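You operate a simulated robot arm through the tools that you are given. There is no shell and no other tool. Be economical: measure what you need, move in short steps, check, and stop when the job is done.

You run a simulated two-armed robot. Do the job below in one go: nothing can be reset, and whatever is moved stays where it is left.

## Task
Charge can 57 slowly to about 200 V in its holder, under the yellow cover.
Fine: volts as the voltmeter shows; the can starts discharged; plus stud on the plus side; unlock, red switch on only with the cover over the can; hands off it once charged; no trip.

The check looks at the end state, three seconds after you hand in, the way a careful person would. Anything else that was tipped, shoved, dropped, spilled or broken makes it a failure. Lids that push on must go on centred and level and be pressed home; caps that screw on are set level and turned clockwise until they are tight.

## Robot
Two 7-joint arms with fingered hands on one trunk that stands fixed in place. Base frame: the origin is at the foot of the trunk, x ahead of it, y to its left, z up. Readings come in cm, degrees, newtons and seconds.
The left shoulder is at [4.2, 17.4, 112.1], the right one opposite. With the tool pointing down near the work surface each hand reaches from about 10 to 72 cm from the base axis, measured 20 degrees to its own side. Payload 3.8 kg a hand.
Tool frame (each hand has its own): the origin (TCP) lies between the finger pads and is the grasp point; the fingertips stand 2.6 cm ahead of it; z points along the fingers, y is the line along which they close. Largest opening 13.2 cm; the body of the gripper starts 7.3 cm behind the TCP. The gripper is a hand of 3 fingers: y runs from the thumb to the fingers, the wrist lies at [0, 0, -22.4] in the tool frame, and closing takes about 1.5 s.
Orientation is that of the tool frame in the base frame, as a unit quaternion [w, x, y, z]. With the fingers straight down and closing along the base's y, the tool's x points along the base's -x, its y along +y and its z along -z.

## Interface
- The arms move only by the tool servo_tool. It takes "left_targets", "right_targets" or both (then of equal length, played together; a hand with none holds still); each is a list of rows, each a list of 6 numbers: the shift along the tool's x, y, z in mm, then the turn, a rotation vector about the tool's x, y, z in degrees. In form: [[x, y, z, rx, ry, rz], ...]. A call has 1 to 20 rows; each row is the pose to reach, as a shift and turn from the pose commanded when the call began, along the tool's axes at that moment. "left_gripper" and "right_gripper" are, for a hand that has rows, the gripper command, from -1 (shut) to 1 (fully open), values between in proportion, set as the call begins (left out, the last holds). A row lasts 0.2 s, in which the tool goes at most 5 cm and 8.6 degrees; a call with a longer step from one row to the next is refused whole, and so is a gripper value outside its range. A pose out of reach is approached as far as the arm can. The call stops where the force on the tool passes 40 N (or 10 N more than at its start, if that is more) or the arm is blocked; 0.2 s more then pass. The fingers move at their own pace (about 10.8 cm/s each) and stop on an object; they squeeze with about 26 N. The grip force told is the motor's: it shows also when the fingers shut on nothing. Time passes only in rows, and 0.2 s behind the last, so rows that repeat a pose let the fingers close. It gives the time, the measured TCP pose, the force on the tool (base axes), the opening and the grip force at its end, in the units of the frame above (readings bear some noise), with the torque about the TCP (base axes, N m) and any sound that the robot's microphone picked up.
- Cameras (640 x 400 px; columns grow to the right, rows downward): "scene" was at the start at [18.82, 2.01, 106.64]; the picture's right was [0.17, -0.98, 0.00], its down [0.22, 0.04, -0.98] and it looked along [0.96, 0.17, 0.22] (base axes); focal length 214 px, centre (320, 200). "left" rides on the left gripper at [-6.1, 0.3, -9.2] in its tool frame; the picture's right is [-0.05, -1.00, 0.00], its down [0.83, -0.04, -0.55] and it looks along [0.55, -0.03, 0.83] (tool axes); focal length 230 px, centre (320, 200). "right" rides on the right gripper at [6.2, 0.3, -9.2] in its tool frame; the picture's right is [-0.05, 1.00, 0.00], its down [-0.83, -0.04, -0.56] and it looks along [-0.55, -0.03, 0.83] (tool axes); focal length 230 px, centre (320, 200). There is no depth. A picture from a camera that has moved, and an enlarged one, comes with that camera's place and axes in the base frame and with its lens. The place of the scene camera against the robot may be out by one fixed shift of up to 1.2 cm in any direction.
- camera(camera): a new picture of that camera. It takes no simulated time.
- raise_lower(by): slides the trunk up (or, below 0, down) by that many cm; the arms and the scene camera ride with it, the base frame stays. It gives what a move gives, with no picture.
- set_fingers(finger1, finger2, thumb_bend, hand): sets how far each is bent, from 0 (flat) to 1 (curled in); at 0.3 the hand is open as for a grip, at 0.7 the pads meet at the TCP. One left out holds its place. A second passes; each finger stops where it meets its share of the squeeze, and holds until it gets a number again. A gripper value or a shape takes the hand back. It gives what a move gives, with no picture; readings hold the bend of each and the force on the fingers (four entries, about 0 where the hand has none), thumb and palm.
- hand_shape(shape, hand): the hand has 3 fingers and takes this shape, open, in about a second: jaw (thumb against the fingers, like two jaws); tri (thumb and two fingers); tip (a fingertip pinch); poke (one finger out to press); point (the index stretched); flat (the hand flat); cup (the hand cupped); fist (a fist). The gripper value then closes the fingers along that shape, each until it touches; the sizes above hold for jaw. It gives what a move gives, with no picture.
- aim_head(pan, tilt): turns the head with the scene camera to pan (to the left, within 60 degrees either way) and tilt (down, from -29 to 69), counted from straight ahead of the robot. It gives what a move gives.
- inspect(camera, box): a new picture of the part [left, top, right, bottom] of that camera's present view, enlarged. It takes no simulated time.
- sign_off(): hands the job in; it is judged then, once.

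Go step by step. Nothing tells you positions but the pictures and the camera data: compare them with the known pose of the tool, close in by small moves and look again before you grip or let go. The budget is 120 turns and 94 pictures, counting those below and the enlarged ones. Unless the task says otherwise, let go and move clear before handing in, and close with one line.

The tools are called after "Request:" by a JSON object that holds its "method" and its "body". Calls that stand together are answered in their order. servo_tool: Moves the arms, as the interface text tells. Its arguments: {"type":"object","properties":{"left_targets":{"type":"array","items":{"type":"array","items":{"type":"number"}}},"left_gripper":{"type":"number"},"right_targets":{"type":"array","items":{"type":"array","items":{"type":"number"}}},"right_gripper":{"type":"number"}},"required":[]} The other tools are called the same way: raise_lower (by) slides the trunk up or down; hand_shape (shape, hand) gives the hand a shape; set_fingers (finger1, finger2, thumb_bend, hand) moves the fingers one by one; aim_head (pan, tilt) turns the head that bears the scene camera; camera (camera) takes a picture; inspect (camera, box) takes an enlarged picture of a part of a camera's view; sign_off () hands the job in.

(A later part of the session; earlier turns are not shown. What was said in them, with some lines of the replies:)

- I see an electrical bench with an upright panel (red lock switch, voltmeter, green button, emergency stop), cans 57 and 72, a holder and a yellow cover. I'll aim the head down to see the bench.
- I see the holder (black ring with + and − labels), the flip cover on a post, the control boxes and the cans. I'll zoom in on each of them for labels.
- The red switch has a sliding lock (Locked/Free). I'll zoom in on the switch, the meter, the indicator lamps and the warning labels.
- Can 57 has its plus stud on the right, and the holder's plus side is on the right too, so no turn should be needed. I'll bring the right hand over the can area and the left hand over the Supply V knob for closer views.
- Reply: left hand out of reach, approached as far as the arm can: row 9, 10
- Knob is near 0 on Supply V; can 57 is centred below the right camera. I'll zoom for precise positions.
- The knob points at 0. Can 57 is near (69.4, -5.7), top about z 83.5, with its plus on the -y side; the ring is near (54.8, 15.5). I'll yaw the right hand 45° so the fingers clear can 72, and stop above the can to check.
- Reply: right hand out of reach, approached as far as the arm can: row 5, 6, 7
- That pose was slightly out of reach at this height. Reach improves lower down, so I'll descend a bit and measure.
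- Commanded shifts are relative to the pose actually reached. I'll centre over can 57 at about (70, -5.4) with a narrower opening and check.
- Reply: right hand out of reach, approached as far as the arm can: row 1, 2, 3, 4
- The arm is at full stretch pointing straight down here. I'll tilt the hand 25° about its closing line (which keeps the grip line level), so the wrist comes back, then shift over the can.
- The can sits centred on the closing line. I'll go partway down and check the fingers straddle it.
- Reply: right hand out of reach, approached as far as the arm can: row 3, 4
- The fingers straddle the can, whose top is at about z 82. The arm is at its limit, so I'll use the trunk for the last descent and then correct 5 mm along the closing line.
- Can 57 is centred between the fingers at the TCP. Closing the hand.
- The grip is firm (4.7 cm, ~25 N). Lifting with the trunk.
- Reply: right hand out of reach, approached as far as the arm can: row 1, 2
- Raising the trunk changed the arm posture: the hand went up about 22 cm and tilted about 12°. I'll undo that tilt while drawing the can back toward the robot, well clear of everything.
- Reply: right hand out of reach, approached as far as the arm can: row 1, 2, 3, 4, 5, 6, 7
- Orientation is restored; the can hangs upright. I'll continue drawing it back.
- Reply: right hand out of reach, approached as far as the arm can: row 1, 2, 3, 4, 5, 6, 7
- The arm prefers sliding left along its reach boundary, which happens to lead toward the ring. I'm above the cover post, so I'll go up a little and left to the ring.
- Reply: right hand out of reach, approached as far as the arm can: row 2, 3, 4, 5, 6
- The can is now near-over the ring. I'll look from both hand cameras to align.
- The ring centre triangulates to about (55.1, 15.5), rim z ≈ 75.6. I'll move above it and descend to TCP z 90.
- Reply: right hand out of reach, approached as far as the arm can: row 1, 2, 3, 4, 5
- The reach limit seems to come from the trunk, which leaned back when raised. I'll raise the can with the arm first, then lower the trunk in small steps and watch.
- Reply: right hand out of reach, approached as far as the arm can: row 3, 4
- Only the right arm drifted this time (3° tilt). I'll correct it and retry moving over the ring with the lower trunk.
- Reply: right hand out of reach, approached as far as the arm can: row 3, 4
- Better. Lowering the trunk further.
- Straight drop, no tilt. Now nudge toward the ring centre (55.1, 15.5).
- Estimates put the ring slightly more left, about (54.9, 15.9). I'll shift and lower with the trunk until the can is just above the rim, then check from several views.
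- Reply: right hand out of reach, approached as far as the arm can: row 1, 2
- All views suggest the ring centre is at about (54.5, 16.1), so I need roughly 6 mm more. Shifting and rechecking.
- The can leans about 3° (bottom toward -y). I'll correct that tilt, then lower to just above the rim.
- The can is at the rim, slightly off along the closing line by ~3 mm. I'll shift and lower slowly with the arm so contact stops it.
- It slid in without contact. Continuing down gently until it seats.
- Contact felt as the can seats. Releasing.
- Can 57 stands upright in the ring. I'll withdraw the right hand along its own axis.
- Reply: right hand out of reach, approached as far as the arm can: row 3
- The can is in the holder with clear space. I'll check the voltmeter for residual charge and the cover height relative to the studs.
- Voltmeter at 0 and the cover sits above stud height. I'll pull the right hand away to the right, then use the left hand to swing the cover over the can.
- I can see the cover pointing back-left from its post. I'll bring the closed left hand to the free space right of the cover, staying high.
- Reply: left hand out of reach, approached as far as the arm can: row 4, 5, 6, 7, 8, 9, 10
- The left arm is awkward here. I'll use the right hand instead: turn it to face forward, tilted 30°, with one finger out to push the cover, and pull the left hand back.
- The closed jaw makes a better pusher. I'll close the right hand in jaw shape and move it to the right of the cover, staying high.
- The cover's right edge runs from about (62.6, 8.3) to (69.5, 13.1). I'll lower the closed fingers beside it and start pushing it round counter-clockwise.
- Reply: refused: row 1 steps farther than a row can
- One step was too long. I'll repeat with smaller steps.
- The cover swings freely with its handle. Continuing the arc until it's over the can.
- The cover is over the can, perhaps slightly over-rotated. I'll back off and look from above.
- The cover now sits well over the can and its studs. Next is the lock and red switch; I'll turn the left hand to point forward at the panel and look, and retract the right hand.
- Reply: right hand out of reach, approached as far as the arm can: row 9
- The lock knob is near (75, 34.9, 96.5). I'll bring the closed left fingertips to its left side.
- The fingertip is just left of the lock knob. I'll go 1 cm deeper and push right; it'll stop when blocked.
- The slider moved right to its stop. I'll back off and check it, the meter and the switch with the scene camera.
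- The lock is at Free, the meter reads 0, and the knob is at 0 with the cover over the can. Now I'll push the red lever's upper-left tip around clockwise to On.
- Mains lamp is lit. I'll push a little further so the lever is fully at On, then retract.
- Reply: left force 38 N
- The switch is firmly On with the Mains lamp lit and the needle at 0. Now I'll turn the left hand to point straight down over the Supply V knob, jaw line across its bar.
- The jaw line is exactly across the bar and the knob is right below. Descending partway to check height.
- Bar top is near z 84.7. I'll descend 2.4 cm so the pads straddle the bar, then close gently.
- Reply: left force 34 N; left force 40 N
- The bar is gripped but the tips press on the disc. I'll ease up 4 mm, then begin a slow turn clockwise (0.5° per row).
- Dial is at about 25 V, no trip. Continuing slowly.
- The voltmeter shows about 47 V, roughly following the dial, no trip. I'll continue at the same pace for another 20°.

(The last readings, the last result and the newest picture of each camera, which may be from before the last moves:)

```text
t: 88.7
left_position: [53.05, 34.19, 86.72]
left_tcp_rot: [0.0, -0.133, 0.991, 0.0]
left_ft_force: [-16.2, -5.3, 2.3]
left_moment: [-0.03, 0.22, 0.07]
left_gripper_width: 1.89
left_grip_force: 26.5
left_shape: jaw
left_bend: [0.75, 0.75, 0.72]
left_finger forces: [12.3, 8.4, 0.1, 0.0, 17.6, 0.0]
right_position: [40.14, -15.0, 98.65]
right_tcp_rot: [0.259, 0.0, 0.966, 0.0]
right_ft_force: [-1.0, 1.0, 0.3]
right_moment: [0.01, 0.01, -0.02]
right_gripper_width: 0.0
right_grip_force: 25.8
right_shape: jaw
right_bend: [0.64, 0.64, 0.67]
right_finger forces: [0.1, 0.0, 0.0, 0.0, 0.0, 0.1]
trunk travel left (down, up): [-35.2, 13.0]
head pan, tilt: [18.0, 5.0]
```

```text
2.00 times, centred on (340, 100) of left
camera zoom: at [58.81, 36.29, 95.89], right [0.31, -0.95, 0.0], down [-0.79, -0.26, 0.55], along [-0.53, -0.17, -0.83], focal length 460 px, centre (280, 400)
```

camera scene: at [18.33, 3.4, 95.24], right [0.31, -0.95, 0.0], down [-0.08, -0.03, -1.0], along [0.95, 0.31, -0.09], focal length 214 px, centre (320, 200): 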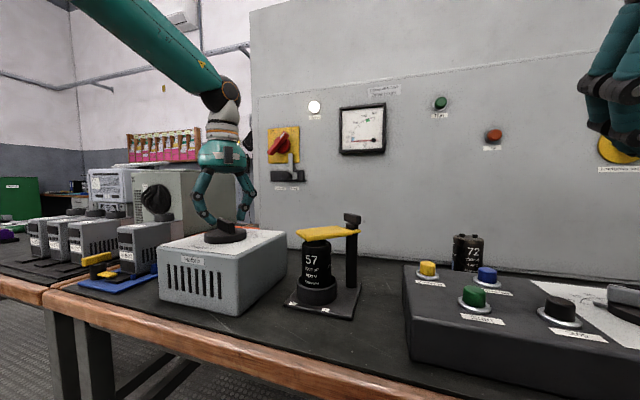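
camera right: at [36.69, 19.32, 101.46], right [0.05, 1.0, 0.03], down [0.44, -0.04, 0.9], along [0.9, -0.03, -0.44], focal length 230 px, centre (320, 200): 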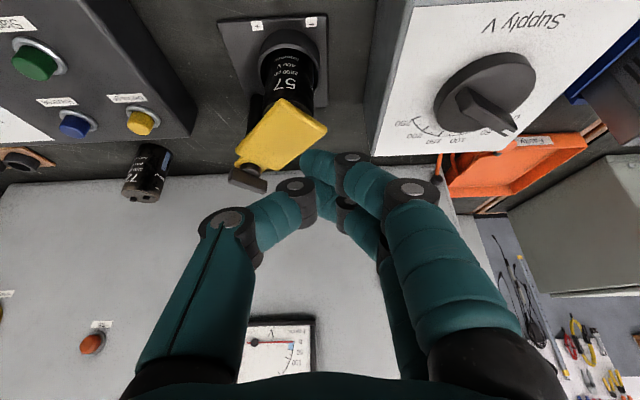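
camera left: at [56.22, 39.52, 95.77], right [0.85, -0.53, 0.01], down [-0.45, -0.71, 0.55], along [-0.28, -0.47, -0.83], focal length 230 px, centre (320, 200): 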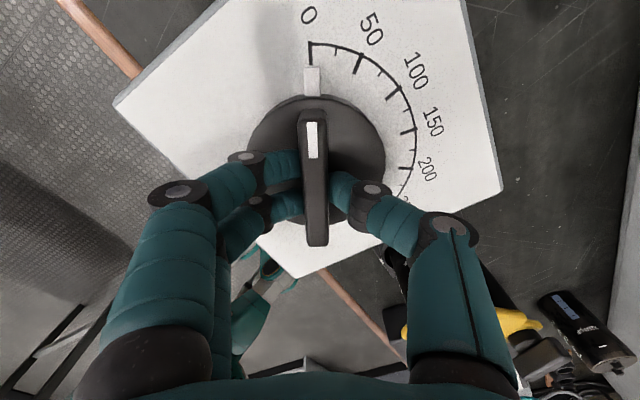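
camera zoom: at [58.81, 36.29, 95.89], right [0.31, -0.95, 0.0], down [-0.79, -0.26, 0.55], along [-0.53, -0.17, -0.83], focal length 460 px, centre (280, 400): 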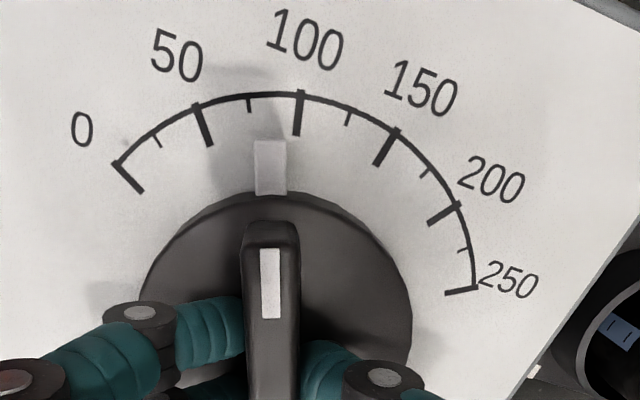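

The meter shows about 107 V at dial ≈ 85, so it seems to scale above 1:1 with some lag. I'll wait a few seconds and read the settled value.

Request:
{"method": "servo_tool", "body": {"left_targets": [[0, 0, 0, 0, 0, 0], [0, 0, 0, 0, 0, 0], [0, 0, 0, 0, 0, 0], [0, 0, 0, 0, 0, 0], [0, 0, 0, 0, 0, 0], [0, 0, 0, 0, 0, 0], [0, 0, 0, 0, 0, 0], [0, 0, 0, 0, 0, 0], [0, 0, 0, 0, 0, 0], [0, 0, 0, 0, 0, 0], [0, 0, 0, 0, 0, 0], [0, 0, 0, 0, 0, 0], [0, 0, 0, 0, 0, 0], [0, 0, 0, 0, 0, 0], [0, 0, 0, 0, 0, 0], [0, 0, 0, 0, 0, 0], [0, 0, 0, 0, 0, 0], [0, 0, 0, 0, 0, 0], [0, 0, 0, 0, 0, 0], [0, 0, 0, 0, 0, 0]]}}

Request:
{"method": "servo_tool", "body": {"left_targets": [[0, 0, 0, 0, 0, 0], [0, 0, 0, 0, 0, 0], [0, 0, 0, 0, 0, 0], [0, 0, 0, 0, 0, 0], [0, 0, 0, 0, 0, 0], [0, 0, 0, 0, 0, 0], [0, 0, 0, 0, 0, 0], [0, 0, 0, 0, 0, 0], [0, 0, 0, 0, 0, 0], [0, 0, 0, 0, 0, 0], [0, 0, 0, 0, 0, 0], [0, 0, 0, 0, 0, 0], [0, 0, 0, 0, 0, 0], [0, 0, 0, 0, 0, 0], [0, 0, 0, 0, 0, 0], [0, 0, 0, 0, 0, 0], [0, 0, 0, 0, 0, 0], [0, 0, 0, 0, 0, 0], [0, 0, 0, 0, 0, 0], [0, 0, 0, 0, 0, 0]]}}

Request:
{"method": "inspect", "body": {"camera": "scene", "box": [330, 95, 400, 160]}}

```text
t: 92.9
left_position: [53.03, 34.26, 86.73]
left_tcp_rot: [0.001, -0.132, 0.991, 0.0]
left_ft_force: [-15.9, -5.6, -1.1]
left_moment: [-0.02, 0.25, 0.08]
left_gripper_width: 1.85
left_grip_force: 25.9
left_shape: jaw
left_bend: [0.75, 0.75, 0.72]
left_finger forces: [10.7, 8.1, 0.1, 0.1, 17.2, 0.1]
right_position: [40.16, -14.93, 98.57]
right_tcp_rot: [0.259, 0.0, 0.966, 0.0]
right_ft_force: [0.4, 0.5, -0.2]
right_moment: [0.02, 0.0, 0.01]
right_gripper_width: 0.0
right_grip_force: 26.3
right_shape: jaw
right_bend: [0.64, 0.64, 0.67]
right_finger forces: [0.0, 0.1, 0.0, 0.0, 0.0, 0.1]
trunk travel left (down, up): [-35.2, 13.0]
head pan, tilt: [18.0, 5.0]
```

```text
t: 97.1
left_position: [53.0, 34.42, 86.77]
left_tcp_rot: [0.001, -0.131, 0.991, 0.001]
left_ft_force: [-15.7, -4.9, -1.0]
left_moment: [-0.01, 0.27, 0.05]
left_gripper_width: 1.87
left_grip_force: 25.9
left_shape: jaw
left_bend: [0.75, 0.75, 0.72]
left_finger forces: [10.6, 8.2, 0.0, 0.0, 17.2, 0.1]
right_position: [40.12, -14.9, 98.77]
right_tcp_rot: [0.259, 0.0, 0.966, 0.0]
right_ft_force: [-0.1, 0.3, 0.9]
right_moment: [-0.03, 0.01, -0.01]
right_gripper_width: 0.0
right_grip_force: 25.6
right_shape: jaw
right_bend: [0.64, 0.64, 0.67]
right_finger forces: [0.0, 0.0, 0.1, 0.0, 0.0, 0.1]
trunk travel left (down, up): [-35.2, 13.0]
head pan, tilt: [18.0, 5.0]
```

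```text
6.15 times, centred on (365, 128) of scene
camera zoom: at [18.22, 3.37, 95.26], right [0.31, -0.95, 0.0], down [-0.08, -0.03, -1.0], along [0.95, 0.31, -0.09], focal length 1320 px, centre (43, 646)
```

zoom: 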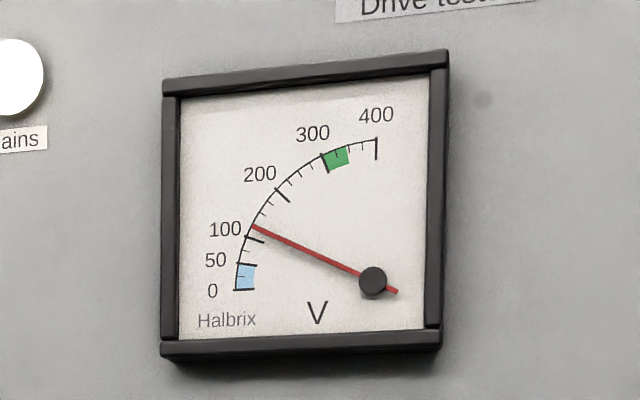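

Settled at about 120 V (dial × √2). 200 V needs the dial near 141. I'll turn another 20° slowly and then read again.

Request:
{"method": "servo_tool", "body": {"left_targets": [[0, 0, 0, 0, 0, 0.5], [0, 0, 0, 0, 0, 1], [0, 0, 0, 0, 0, 1.5], [0, 0, 0, 0, 0, 2], [0, 0, 0, 0, 0, 2.5], [0, 0, 0, 0, 0, 3], [0, 0, 0, 0, 0, 3.5], [0, 0, 0, 0, 0, 4], [0, 0, 0, 0, 0, 4.5], [0, 0, 0, 0, 0, 5], [0, 0, 0, 0, 0, 5.5], [0, 0, 0, 0, 0, 6], [0, 0, 0, 0, 0, 6.5], [0, 0, 0, 0, 0, 7], [0, 0, 0, 0, 0, 7.5], [0, 0, 0, 0, 0, 8], [0, 0, 0, 0, 0, 8.5], [0, 0, 0, 0, 0, 9], [0, 0, 0, 0, 0, 9.5], [0, 0, 0, 0, 0, 10]]}}

Request:
{"method": "servo_tool", "body": {"left_targets": [[0, 0, 0, 0, 0, 0.5], [0, 0, 0, 0, 0, 1], [0, 0, 0, 0, 0, 1.5], [0, 0, 0, 0, 0, 2], [0, 0, 0, 0, 0, 2.5], [0, 0, 0, 0, 0, 3], [0, 0, 0, 0, 0, 3.5], [0, 0, 0, 0, 0, 4], [0, 0, 0, 0, 0, 4.5], [0, 0, 0, 0, 0, 5], [0, 0, 0, 0, 0, 5.5], [0, 0, 0, 0, 0, 6], [0, 0, 0, 0, 0, 6.5], [0, 0, 0, 0, 0, 7], [0, 0, 0, 0, 0, 7.5], [0, 0, 0, 0, 0, 8], [0, 0, 0, 0, 0, 8.5], [0, 0, 0, 0, 0, 9], [0, 0, 0, 0, 0, 9.5], [0, 0, 0, 0, 0, 10]]}}

Request:
{"method": "servo_tool", "body": {"left_targets": [[0, 0, 0, 0, 0, 0], [0, 0, 0, 0, 0, 0], [0, 0, 0, 0, 0, 0], [0, 0, 0, 0, 0, 0], [0, 0, 0, 0, 0, 0], [0, 0, 0, 0, 0, 0], [0, 0, 0, 0, 0, 0], [0, 0, 0, 0, 0, 0], [0, 0, 0, 0, 0, 0], [0, 0, 0, 0, 0, 0], [0, 0, 0, 0, 0, 0], [0, 0, 0, 0, 0, 0], [0, 0, 0, 0, 0, 0], [0, 0, 0, 0, 0, 0], [0, 0, 0, 0, 0, 0], [0, 0, 0, 0, 0, 0], [0, 0, 0, 0, 0, 0], [0, 0, 0, 0, 0, 0], [0, 0, 0, 0, 0, 0], [0, 0, 0, 0, 0, 0]]}}

Request:
{"method": "servo_tool", "body": {"left_targets": [[0, 0, 0, 0, 0, 0], [0, 0, 0, 0, 0, 0], [0, 0, 0, 0, 0, 0], [0, 0, 0, 0, 0, 0], [0, 0, 0, 0, 0, 0], [0, 0, 0, 0, 0, 0], [0, 0, 0, 0, 0, 0], [0, 0, 0, 0, 0, 0], [0, 0, 0, 0, 0, 0], [0, 0, 0, 0, 0, 0], [0, 0, 0, 0, 0, 0], [0, 0, 0, 0, 0, 0], [0, 0, 0, 0, 0, 0], [0, 0, 0, 0, 0, 0], [0, 0, 0, 0, 0, 0], [0, 0, 0, 0, 0, 0], [0, 0, 0, 0, 0, 0], [0, 0, 0, 0, 0, 0], [0, 0, 0, 0, 0, 0], [0, 0, 0, 0, 0, 0]]}}

Request:
{"method": "inspect", "body": {"camera": "scene", "box": [330, 95, 400, 160]}}

```text
t: 101.3
left_position: [52.94, 34.38, 86.7]
left_tcp_rot: [0.0, -0.044, 0.999, 0.0]
left_ft_force: [-14.9, -2.2, 1.7]
left_moment: [0.04, 0.16, 0.1]
left_gripper_width: 1.86
left_grip_force: 26.2
left_shape: jaw
left_bend: [0.75, 0.75, 0.72]
left_finger forces: [12.2, 8.0, 0.1, 0.0, 17.9, 0.1]
right_position: [40.04, -14.92, 98.64]
right_tcp_rot: [0.259, -0.001, 0.966, 0.0]
right_ft_force: [0.1, 1.2, 0.2]
right_moment: [-0.03, -0.03, 0.0]
right_gripper_width: 0.0
right_grip_force: 26.5
right_shape: jaw
right_bend: [0.64, 0.64, 0.67]
right_finger forces: [0.0, 0.1, 0.0, 0.0, 0.1, 0.0]
trunk travel left (down, up): [-35.2, 13.0]
head pan, tilt: [18.0, 5.0]
```

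```text
t: 105.5
left_position: [53.03, 34.39, 86.66]
left_tcp_rot: [0.001, 0.042, 0.999, 0.0]
left_ft_force: [-15.7, -0.6, 4.3]
left_moment: [0.06, 0.22, 0.05]
left_gripper_width: 1.85
left_grip_force: 26.3
left_shape: jaw
left_bend: [0.75, 0.75, 0.72]
left_finger forces: [13.0, 8.3, 0.1, 0.0, 19.2, 0.0]
right_position: [40.06, -14.96, 98.69]
right_tcp_rot: [0.259, -0.001, 0.966, 0.0]
right_ft_force: [0.3, -0.4, 0.1]
right_moment: [0.0, 0.0, -0.04]
right_gripper_width: 0.03
right_grip_force: 26.0
right_shape: jaw
right_bend: [0.64, 0.64, 0.67]
right_finger forces: [0.0, 0.0, 0.0, 0.0, 0.1, 0.1]
trunk travel left (down, up): [-35.2, 13.0]
head pan, tilt: [18.0, 5.0]
```

```text
t: 109.7
left_position: [52.9, 34.24, 86.79]
left_tcp_rot: [0.001, 0.042, 0.999, -0.001]
left_ft_force: [-14.9, 0.9, 6.1]
left_moment: [0.08, 0.16, 0.03]
left_gripper_width: 1.88
left_grip_force: 26.1
left_shape: jaw
left_bend: [0.75, 0.75, 0.72]
left_finger forces: [13.5, 9.0, 0.1, 0.0, 19.7, 0.0]
right_position: [40.03, -14.94, 98.68]
right_tcp_rot: [0.259, -0.001, 0.966, 0.0]
right_ft_force: [-0.1, 0.3, 0.5]
right_moment: [-0.01, 0.0, 0.0]
right_gripper_width: 0.0
right_grip_force: 26.5
right_shape: jaw
right_bend: [0.64, 0.64, 0.67]
right_finger forces: [0.1, 0.1, 0.0, 0.1, 0.0, 0.0]
trunk travel left (down, up): [-35.2, 13.0]
head pan, tilt: [18.0, 5.0]
```

```text
t: 113.9
left_position: [52.9, 34.44, 86.76]
left_tcp_rot: [0.001, 0.043, 0.999, 0.001]
left_ft_force: [-14.5, -0.7, 6.7]
left_moment: [0.11, 0.17, 0.0]
left_gripper_width: 1.85
left_grip_force: 26.3
left_shape: jaw
left_bend: [0.75, 0.75, 0.72]
left_finger forces: [13.4, 9.0, 0.0, 0.0, 19.7, 0.0]
right_position: [40.17, -14.92, 98.68]
right_tcp_rot: [0.259, 0.0, 0.966, 0.0]
right_ft_force: [-0.5, 0.1, 0.1]
right_moment: [-0.03, -0.02, 0.0]
right_gripper_width: 0.01
right_grip_force: 25.4
right_shape: jaw
right_bend: [0.64, 0.64, 0.67]
right_finger forces: [0.0, 0.0, 0.1, 0.1, 0.0, 0.0]
trunk travel left (down, up): [-35.2, 13.0]
head pan, tilt: [18.0, 5.0]
```

```text
6.15 times, centred on (365, 128) of scene
camera zoom: at [18.19, 3.39, 95.27], right [0.31, -0.95, 0.0], down [-0.08, -0.03, -1.0], along [0.95, 0.31, -0.09], focal length 1320 px, centre (43, 646)
```

zoom: 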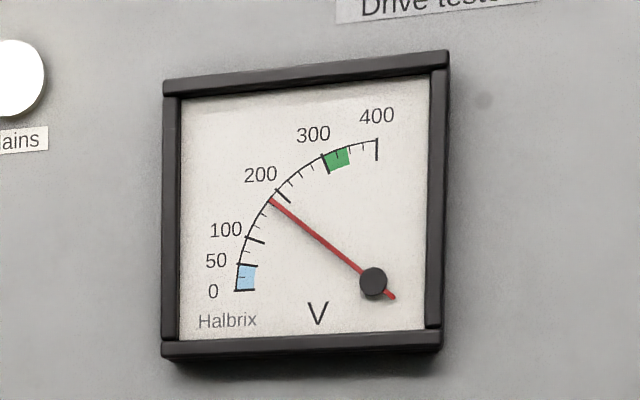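

Now at about 178–180 V. I'll turn another 6.5° slowly, wait and read.

Request:
{"method": "servo_tool", "body": {"left_targets": [[0, 0, 0, 0, 0, 0.4], [0, 0, 0, 0, 0, 0.8], [0, 0, 0, 0, 0, 1.2], [0, 0, 0, 0, 0, 1.6], [0, 0, 0, 0, 0, 2], [0, 0, 0, 0, 0, 2.4], [0, 0, 0, 0, 0, 2.8], [0, 0, 0, 0, 0, 3.2], [0, 0, 0, 0, 0, 3.6], [0, 0, 0, 0, 0, 4], [0, 0, 0, 0, 0, 4.4], [0, 0, 0, 0, 0, 4.8], [0, 0, 0, 0, 0, 5.2], [0, 0, 0, 0, 0, 5.6], [0, 0, 0, 0, 0, 6], [0, 0, 0, 0, 0, 6.5]]}}

Request:
{"method": "servo_tool", "body": {"left_targets": [[0, 0, 0, 0, 0, 0], [0, 0, 0, 0, 0, 0], [0, 0, 0, 0, 0, 0], [0, 0, 0, 0, 0, 0], [0, 0, 0, 0, 0, 0], [0, 0, 0, 0, 0, 0], [0, 0, 0, 0, 0, 0], [0, 0, 0, 0, 0, 0], [0, 0, 0, 0, 0, 0], [0, 0, 0, 0, 0, 0], [0, 0, 0, 0, 0, 0], [0, 0, 0, 0, 0, 0], [0, 0, 0, 0, 0, 0], [0, 0, 0, 0, 0, 0], [0, 0, 0, 0, 0, 0], [0, 0, 0, 0, 0, 0], [0, 0, 0, 0, 0, 0], [0, 0, 0, 0, 0, 0], [0, 0, 0, 0, 0, 0], [0, 0, 0, 0, 0, 0]]}}

Request:
{"method": "servo_tool", "body": {"left_targets": [[0, 0, 0, 0, 0, 0], [0, 0, 0, 0, 0, 0], [0, 0, 0, 0, 0, 0], [0, 0, 0, 0, 0, 0], [0, 0, 0, 0, 0, 0], [0, 0, 0, 0, 0, 0], [0, 0, 0, 0, 0, 0], [0, 0, 0, 0, 0, 0], [0, 0, 0, 0, 0, 0], [0, 0, 0, 0, 0, 0], [0, 0, 0, 0, 0, 0], [0, 0, 0, 0, 0, 0], [0, 0, 0, 0, 0, 0], [0, 0, 0, 0, 0, 0], [0, 0, 0, 0, 0, 0], [0, 0, 0, 0, 0, 0], [0, 0, 0, 0, 0, 0], [0, 0, 0, 0, 0, 0], [0, 0, 0, 0, 0, 0], [0, 0, 0, 0, 0, 0]]}}

Request:
{"method": "inspect", "body": {"camera": "scene", "box": [330, 95, 400, 160]}}

```text
t: 117.3
left_position: [52.94, 34.4, 86.68]
left_tcp_rot: [0.0, 0.099, 0.995, 0.001]
left_ft_force: [-16.5, 2.0, 3.6]
left_moment: [0.08, 0.18, 0.02]
left_gripper_width: 1.88
left_grip_force: 26.5
left_shape: jaw
left_bend: [0.75, 0.75, 0.72]
left_finger forces: [12.5, 8.0, 0.0, 0.1, 19.2, 0.0]
right_position: [39.98, -14.8, 98.64]
right_tcp_rot: [0.258, 0.0, 0.966, 0.0]
right_ft_force: [0.1, -0.1, -0.5]
right_moment: [-0.01, 0.0, 0.02]
right_gripper_width: 0.0
right_grip_force: 26.1
right_shape: jaw
right_bend: [0.64, 0.64, 0.67]
right_finger forces: [0.0, 0.0, 0.0, 0.0, 0.0, 0.0]
trunk travel left (down, up): [-35.2, 13.0]
head pan, tilt: [18.0, 5.0]
```

```text
t: 121.5
left_position: [53.06, 34.52, 86.68]
left_tcp_rot: [-0.001, 0.1, 0.995, 0.0]
left_ft_force: [-17.4, 1.0, 1.3]
left_moment: [0.05, 0.23, 0.06]
left_gripper_width: 1.87
left_grip_force: 26.3
left_shape: jaw
left_bend: [0.75, 0.75, 0.72]
left_finger forces: [11.0, 7.9, 0.0, 0.0, 19.2, 0.0]
right_position: [39.96, -14.9, 98.6]
right_tcp_rot: [0.258, 0.0, 0.966, 0.0]
right_ft_force: [0.2, -0.2, 0.3]
right_moment: [-0.04, 0.0, -0.01]
right_gripper_width: 0.0
right_grip_force: 26.4
right_shape: jaw
right_bend: [0.64, 0.64, 0.67]
right_finger forces: [0.1, 0.1, 0.0, 0.0, 0.1, 0.1]
trunk travel left (down, up): [-35.2, 13.0]
head pan, tilt: [18.0, 5.0]
```

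```text
t: 125.7
left_position: [53.07, 34.38, 86.78]
left_tcp_rot: [0.0, 0.1, 0.995, 0.0]
left_ft_force: [-17.2, 1.7, 1.9]
left_moment: [0.05, 0.19, 0.01]
left_gripper_width: 1.84
left_grip_force: 25.9
left_shape: jaw
left_bend: [0.75, 0.75, 0.72]
left_finger forces: [10.9, 8.0, 0.1, 0.0, 19.2, 0.1]
right_position: [40.11, -14.93, 98.71]
right_tcp_rot: [0.259, 0.0, 0.966, 0.0]
right_ft_force: [-0.4, -0.6, -0.3]
right_moment: [0.01, 0.03, 0.01]
right_gripper_width: 0.0
right_grip_force: 25.6
right_shape: jaw
right_bend: [0.64, 0.64, 0.67]
right_finger forces: [0.0, 0.1, 0.1, 0.1, 0.0, 0.0]
trunk travel left (down, up): [-35.2, 13.0]
head pan, tilt: [18.0, 5.0]
```

```text
6.15 times, centred on (365, 128) of scene
camera zoom: at [18.2, 3.41, 95.27], right [0.31, -0.95, 0.0], down [-0.08, -0.03, -1.0], along [0.95, 0.31, -0.09], focal length 1320 px, centre (43, 646)
```

zoom: 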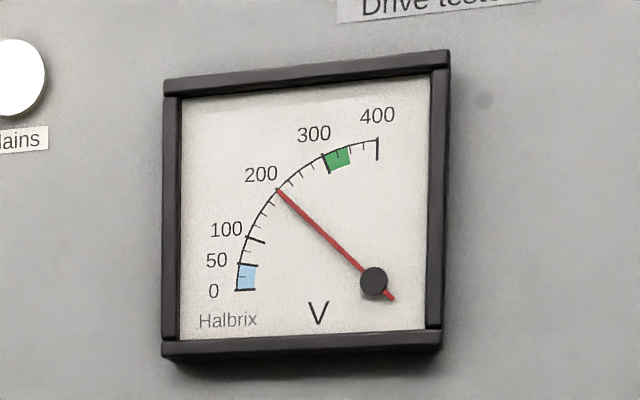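

The needle is right on 200 V. I'll open the hand and lift straight off the knob.

Request:
{"method": "servo_tool", "body": {"left_targets": [[0, 0, 0, 0, 0, 0], [0, 0, 0, 0, 0, 0], [0, 0, 0, 0, 0, 0], [0, 0, 0, 0, 0, 0]], "left_gripper": -0.35}}

Request:
{"method": "servo_tool", "body": {"left_targets": [[0, 0, -15, 0, 0, 0], [0, 0, -35, 0, 0, 0], [0, 0, -70, 0, 0, 0], [10, 20, -105, 0, 0, 0], [30, 40, -120, 0, 0, 0], [60, 60, -120, 0, 0, 0], [90, 70, -120, 0, 0, 0]]}}

Request:
{"method": "camera", "body": {"camera": "scene"}}

Request:
{"method": "inspect", "body": {"camera": "scene", "box": [330, 95, 400, 160]}}

```text
t: 126.7
left_position: [53.19, 34.26, 86.84]
left_tcp_rot: [0.004, 0.099, 0.995, -0.001]
left_ft_force: [4.1, -1.9, 18.1]
left_moment: [-0.06, -0.12, -0.05]
left_gripper_width: 4.25
left_grip_force: 0.0
left_shape: jaw
left_bend: [0.74, 0.75, 0.7]
left_finger forces: [4.8, 5.3, 0.0, 0.0, 7.8, 0.1]
right_position: [40.04, -15.08, 98.6]
right_tcp_rot: [0.259, 0.001, 0.966, -0.001]
right_ft_force: [1.4, -0.4, 0.0]
right_moment: [0.0, -0.04, -0.03]
right_gripper_width: 0.0
right_grip_force: 25.8
right_shape: jaw
right_bend: [0.64, 0.64, 0.67]
right_finger forces: [0.0, 0.1, 0.0, 0.0, 0.1, 0.0]
trunk travel left (down, up): [-35.2, 13.0]
head pan, tilt: [18.0, 5.0]
```

```text
t: 128.3
left_position: [45.71, 43.07, 98.57]
left_tcp_rot: [0.001, 0.1, 0.995, -0.001]
left_ft_force: [-1.2, -0.3, 0.6]
left_moment: [-0.01, 0.02, 0.02]
left_gripper_width: 4.31
left_grip_force: 0.0
left_shape: jaw
left_bend: [0.74, 0.74, 0.7]
left_finger forces: [0.1, 0.0, 0.0, 0.1, 0.0, 0.0]
right_position: [40.11, -14.85, 98.6]
right_tcp_rot: [0.259, 0.001, 0.966, 0.0]
right_ft_force: [0.1, 1.0, 0.3]
right_moment: [-0.01, 0.02, -0.02]
right_gripper_width: 0.0
right_grip_force: 25.9
right_shape: jaw
right_bend: [0.64, 0.64, 0.67]
right_finger forces: [0.0, 0.0, 0.0, 0.0, 0.0, 0.0]
trunk travel left (down, up): [-35.2, 13.0]
head pan, tilt: [18.0, 5.0]
```

```text
6 pictures are left
camera scene: at [18.32, 3.44, 95.24], right [0.31, -0.95, 0.0], down [-0.08, -0.03, -1.0], along [0.95, 0.31, -0.09], focal length 214 px, centre (320, 200)
```

scene: 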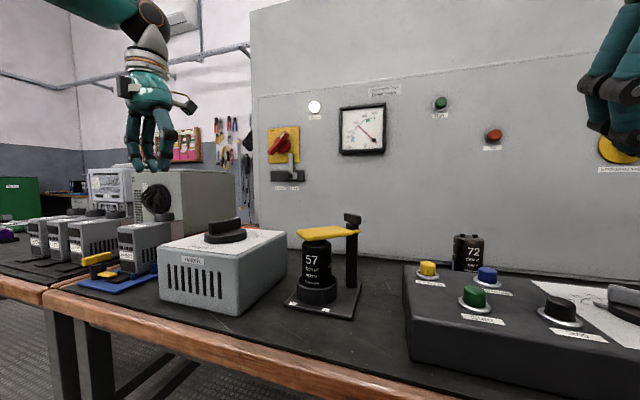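

```text
6.15 times, centred on (365, 128) of scene
camera zoom: at [18.32, 3.44, 95.24], right [0.31, -0.95, 0.0], down [-0.08, -0.03, -1.0], along [0.95, 0.31, -0.09], focal length 1320 px, centre (43, 646)
```

zoom: 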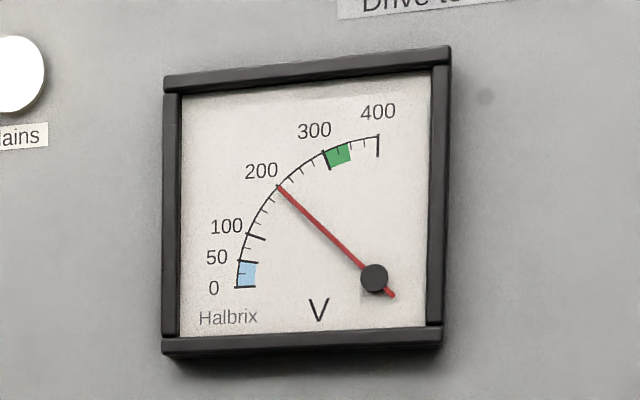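

It holds at 200 V with Mains lit, no trip, the cover over the can and hands clear. I'll do one short wait and a final reading.

Request:
{"method": "servo_tool", "body": {"left_targets": [[0, 0, 0, 0, 0, 0], [0, 0, 0, 0, 0, 0], [0, 0, 0, 0, 0, 0], [0, 0, 0, 0, 0, 0], [0, 0, 0, 0, 0, 0], [0, 0, 0, 0, 0, 0], [0, 0, 0, 0, 0, 0], [0, 0, 0, 0, 0, 0], [0, 0, 0, 0, 0, 0], [0, 0, 0, 0, 0, 0], [0, 0, 0, 0, 0, 0], [0, 0, 0, 0, 0, 0], [0, 0, 0, 0, 0, 0], [0, 0, 0, 0, 0, 0], [0, 0, 0, 0, 0, 0], [0, 0, 0, 0, 0, 0], [0, 0, 0, 0, 0, 0], [0, 0, 0, 0, 0, 0], [0, 0, 0, 0, 0, 0], [0, 0, 0, 0, 0, 0]]}}

Request:
{"method": "inspect", "body": {"camera": "scene", "box": [280, 90, 520, 240]}}

```text
t: 132.5
left_position: [45.62, 42.96, 98.54]
left_tcp_rot: [0.001, 0.099, 0.995, -0.001]
left_ft_force: [0.0, -0.4, 0.3]
left_moment: [-0.02, -0.02, 0.02]
left_gripper_width: 4.25
left_grip_force: 0.1
left_shape: jaw
left_bend: [0.74, 0.74, 0.7]
left_finger forces: [0.0, 0.0, 0.0, 0.0, 0.1, 0.1]
right_position: [40.25, -14.98, 98.63]
right_tcp_rot: [0.258, 0.0, 0.966, 0.0]
right_ft_force: [0.7, 0.4, -0.2]
right_moment: [-0.01, -0.03, 0.03]
right_gripper_width: 0.01
right_grip_force: 25.9
right_shape: jaw
right_bend: [0.64, 0.64, 0.67]
right_finger forces: [0.1, 0.0, 0.1, 0.1, 0.1, 0.0]
trunk travel left (down, up): [-35.2, 13.0]
head pan, tilt: [18.0, 5.0]
```

```text
2.67 times, centred on (400, 165) of scene
camera zoom: at [18.35, 3.41, 95.24], right [0.31, -0.95, 0.0], down [-0.08, -0.03, -1.0], along [0.95, 0.31, -0.09], focal length 572 px, centre (107, 293)
```

zoom: 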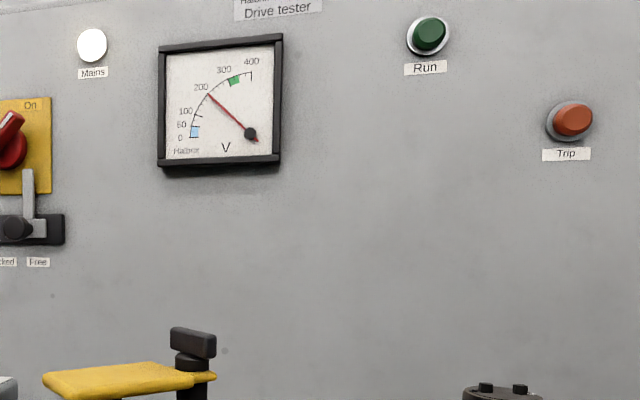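

The meter is steady at 200 V, the trip lamp is dark, and both hands are clear. Handing in.

Request:
{"method": "sign_off", "body": {}}

```text
The job is handed in.
```

Can 57 is in its holder under the yellow cover, plus stud on the plus side. It was charged slowly to about 200 V on the voltmeter with no trip, and both hands are clear.
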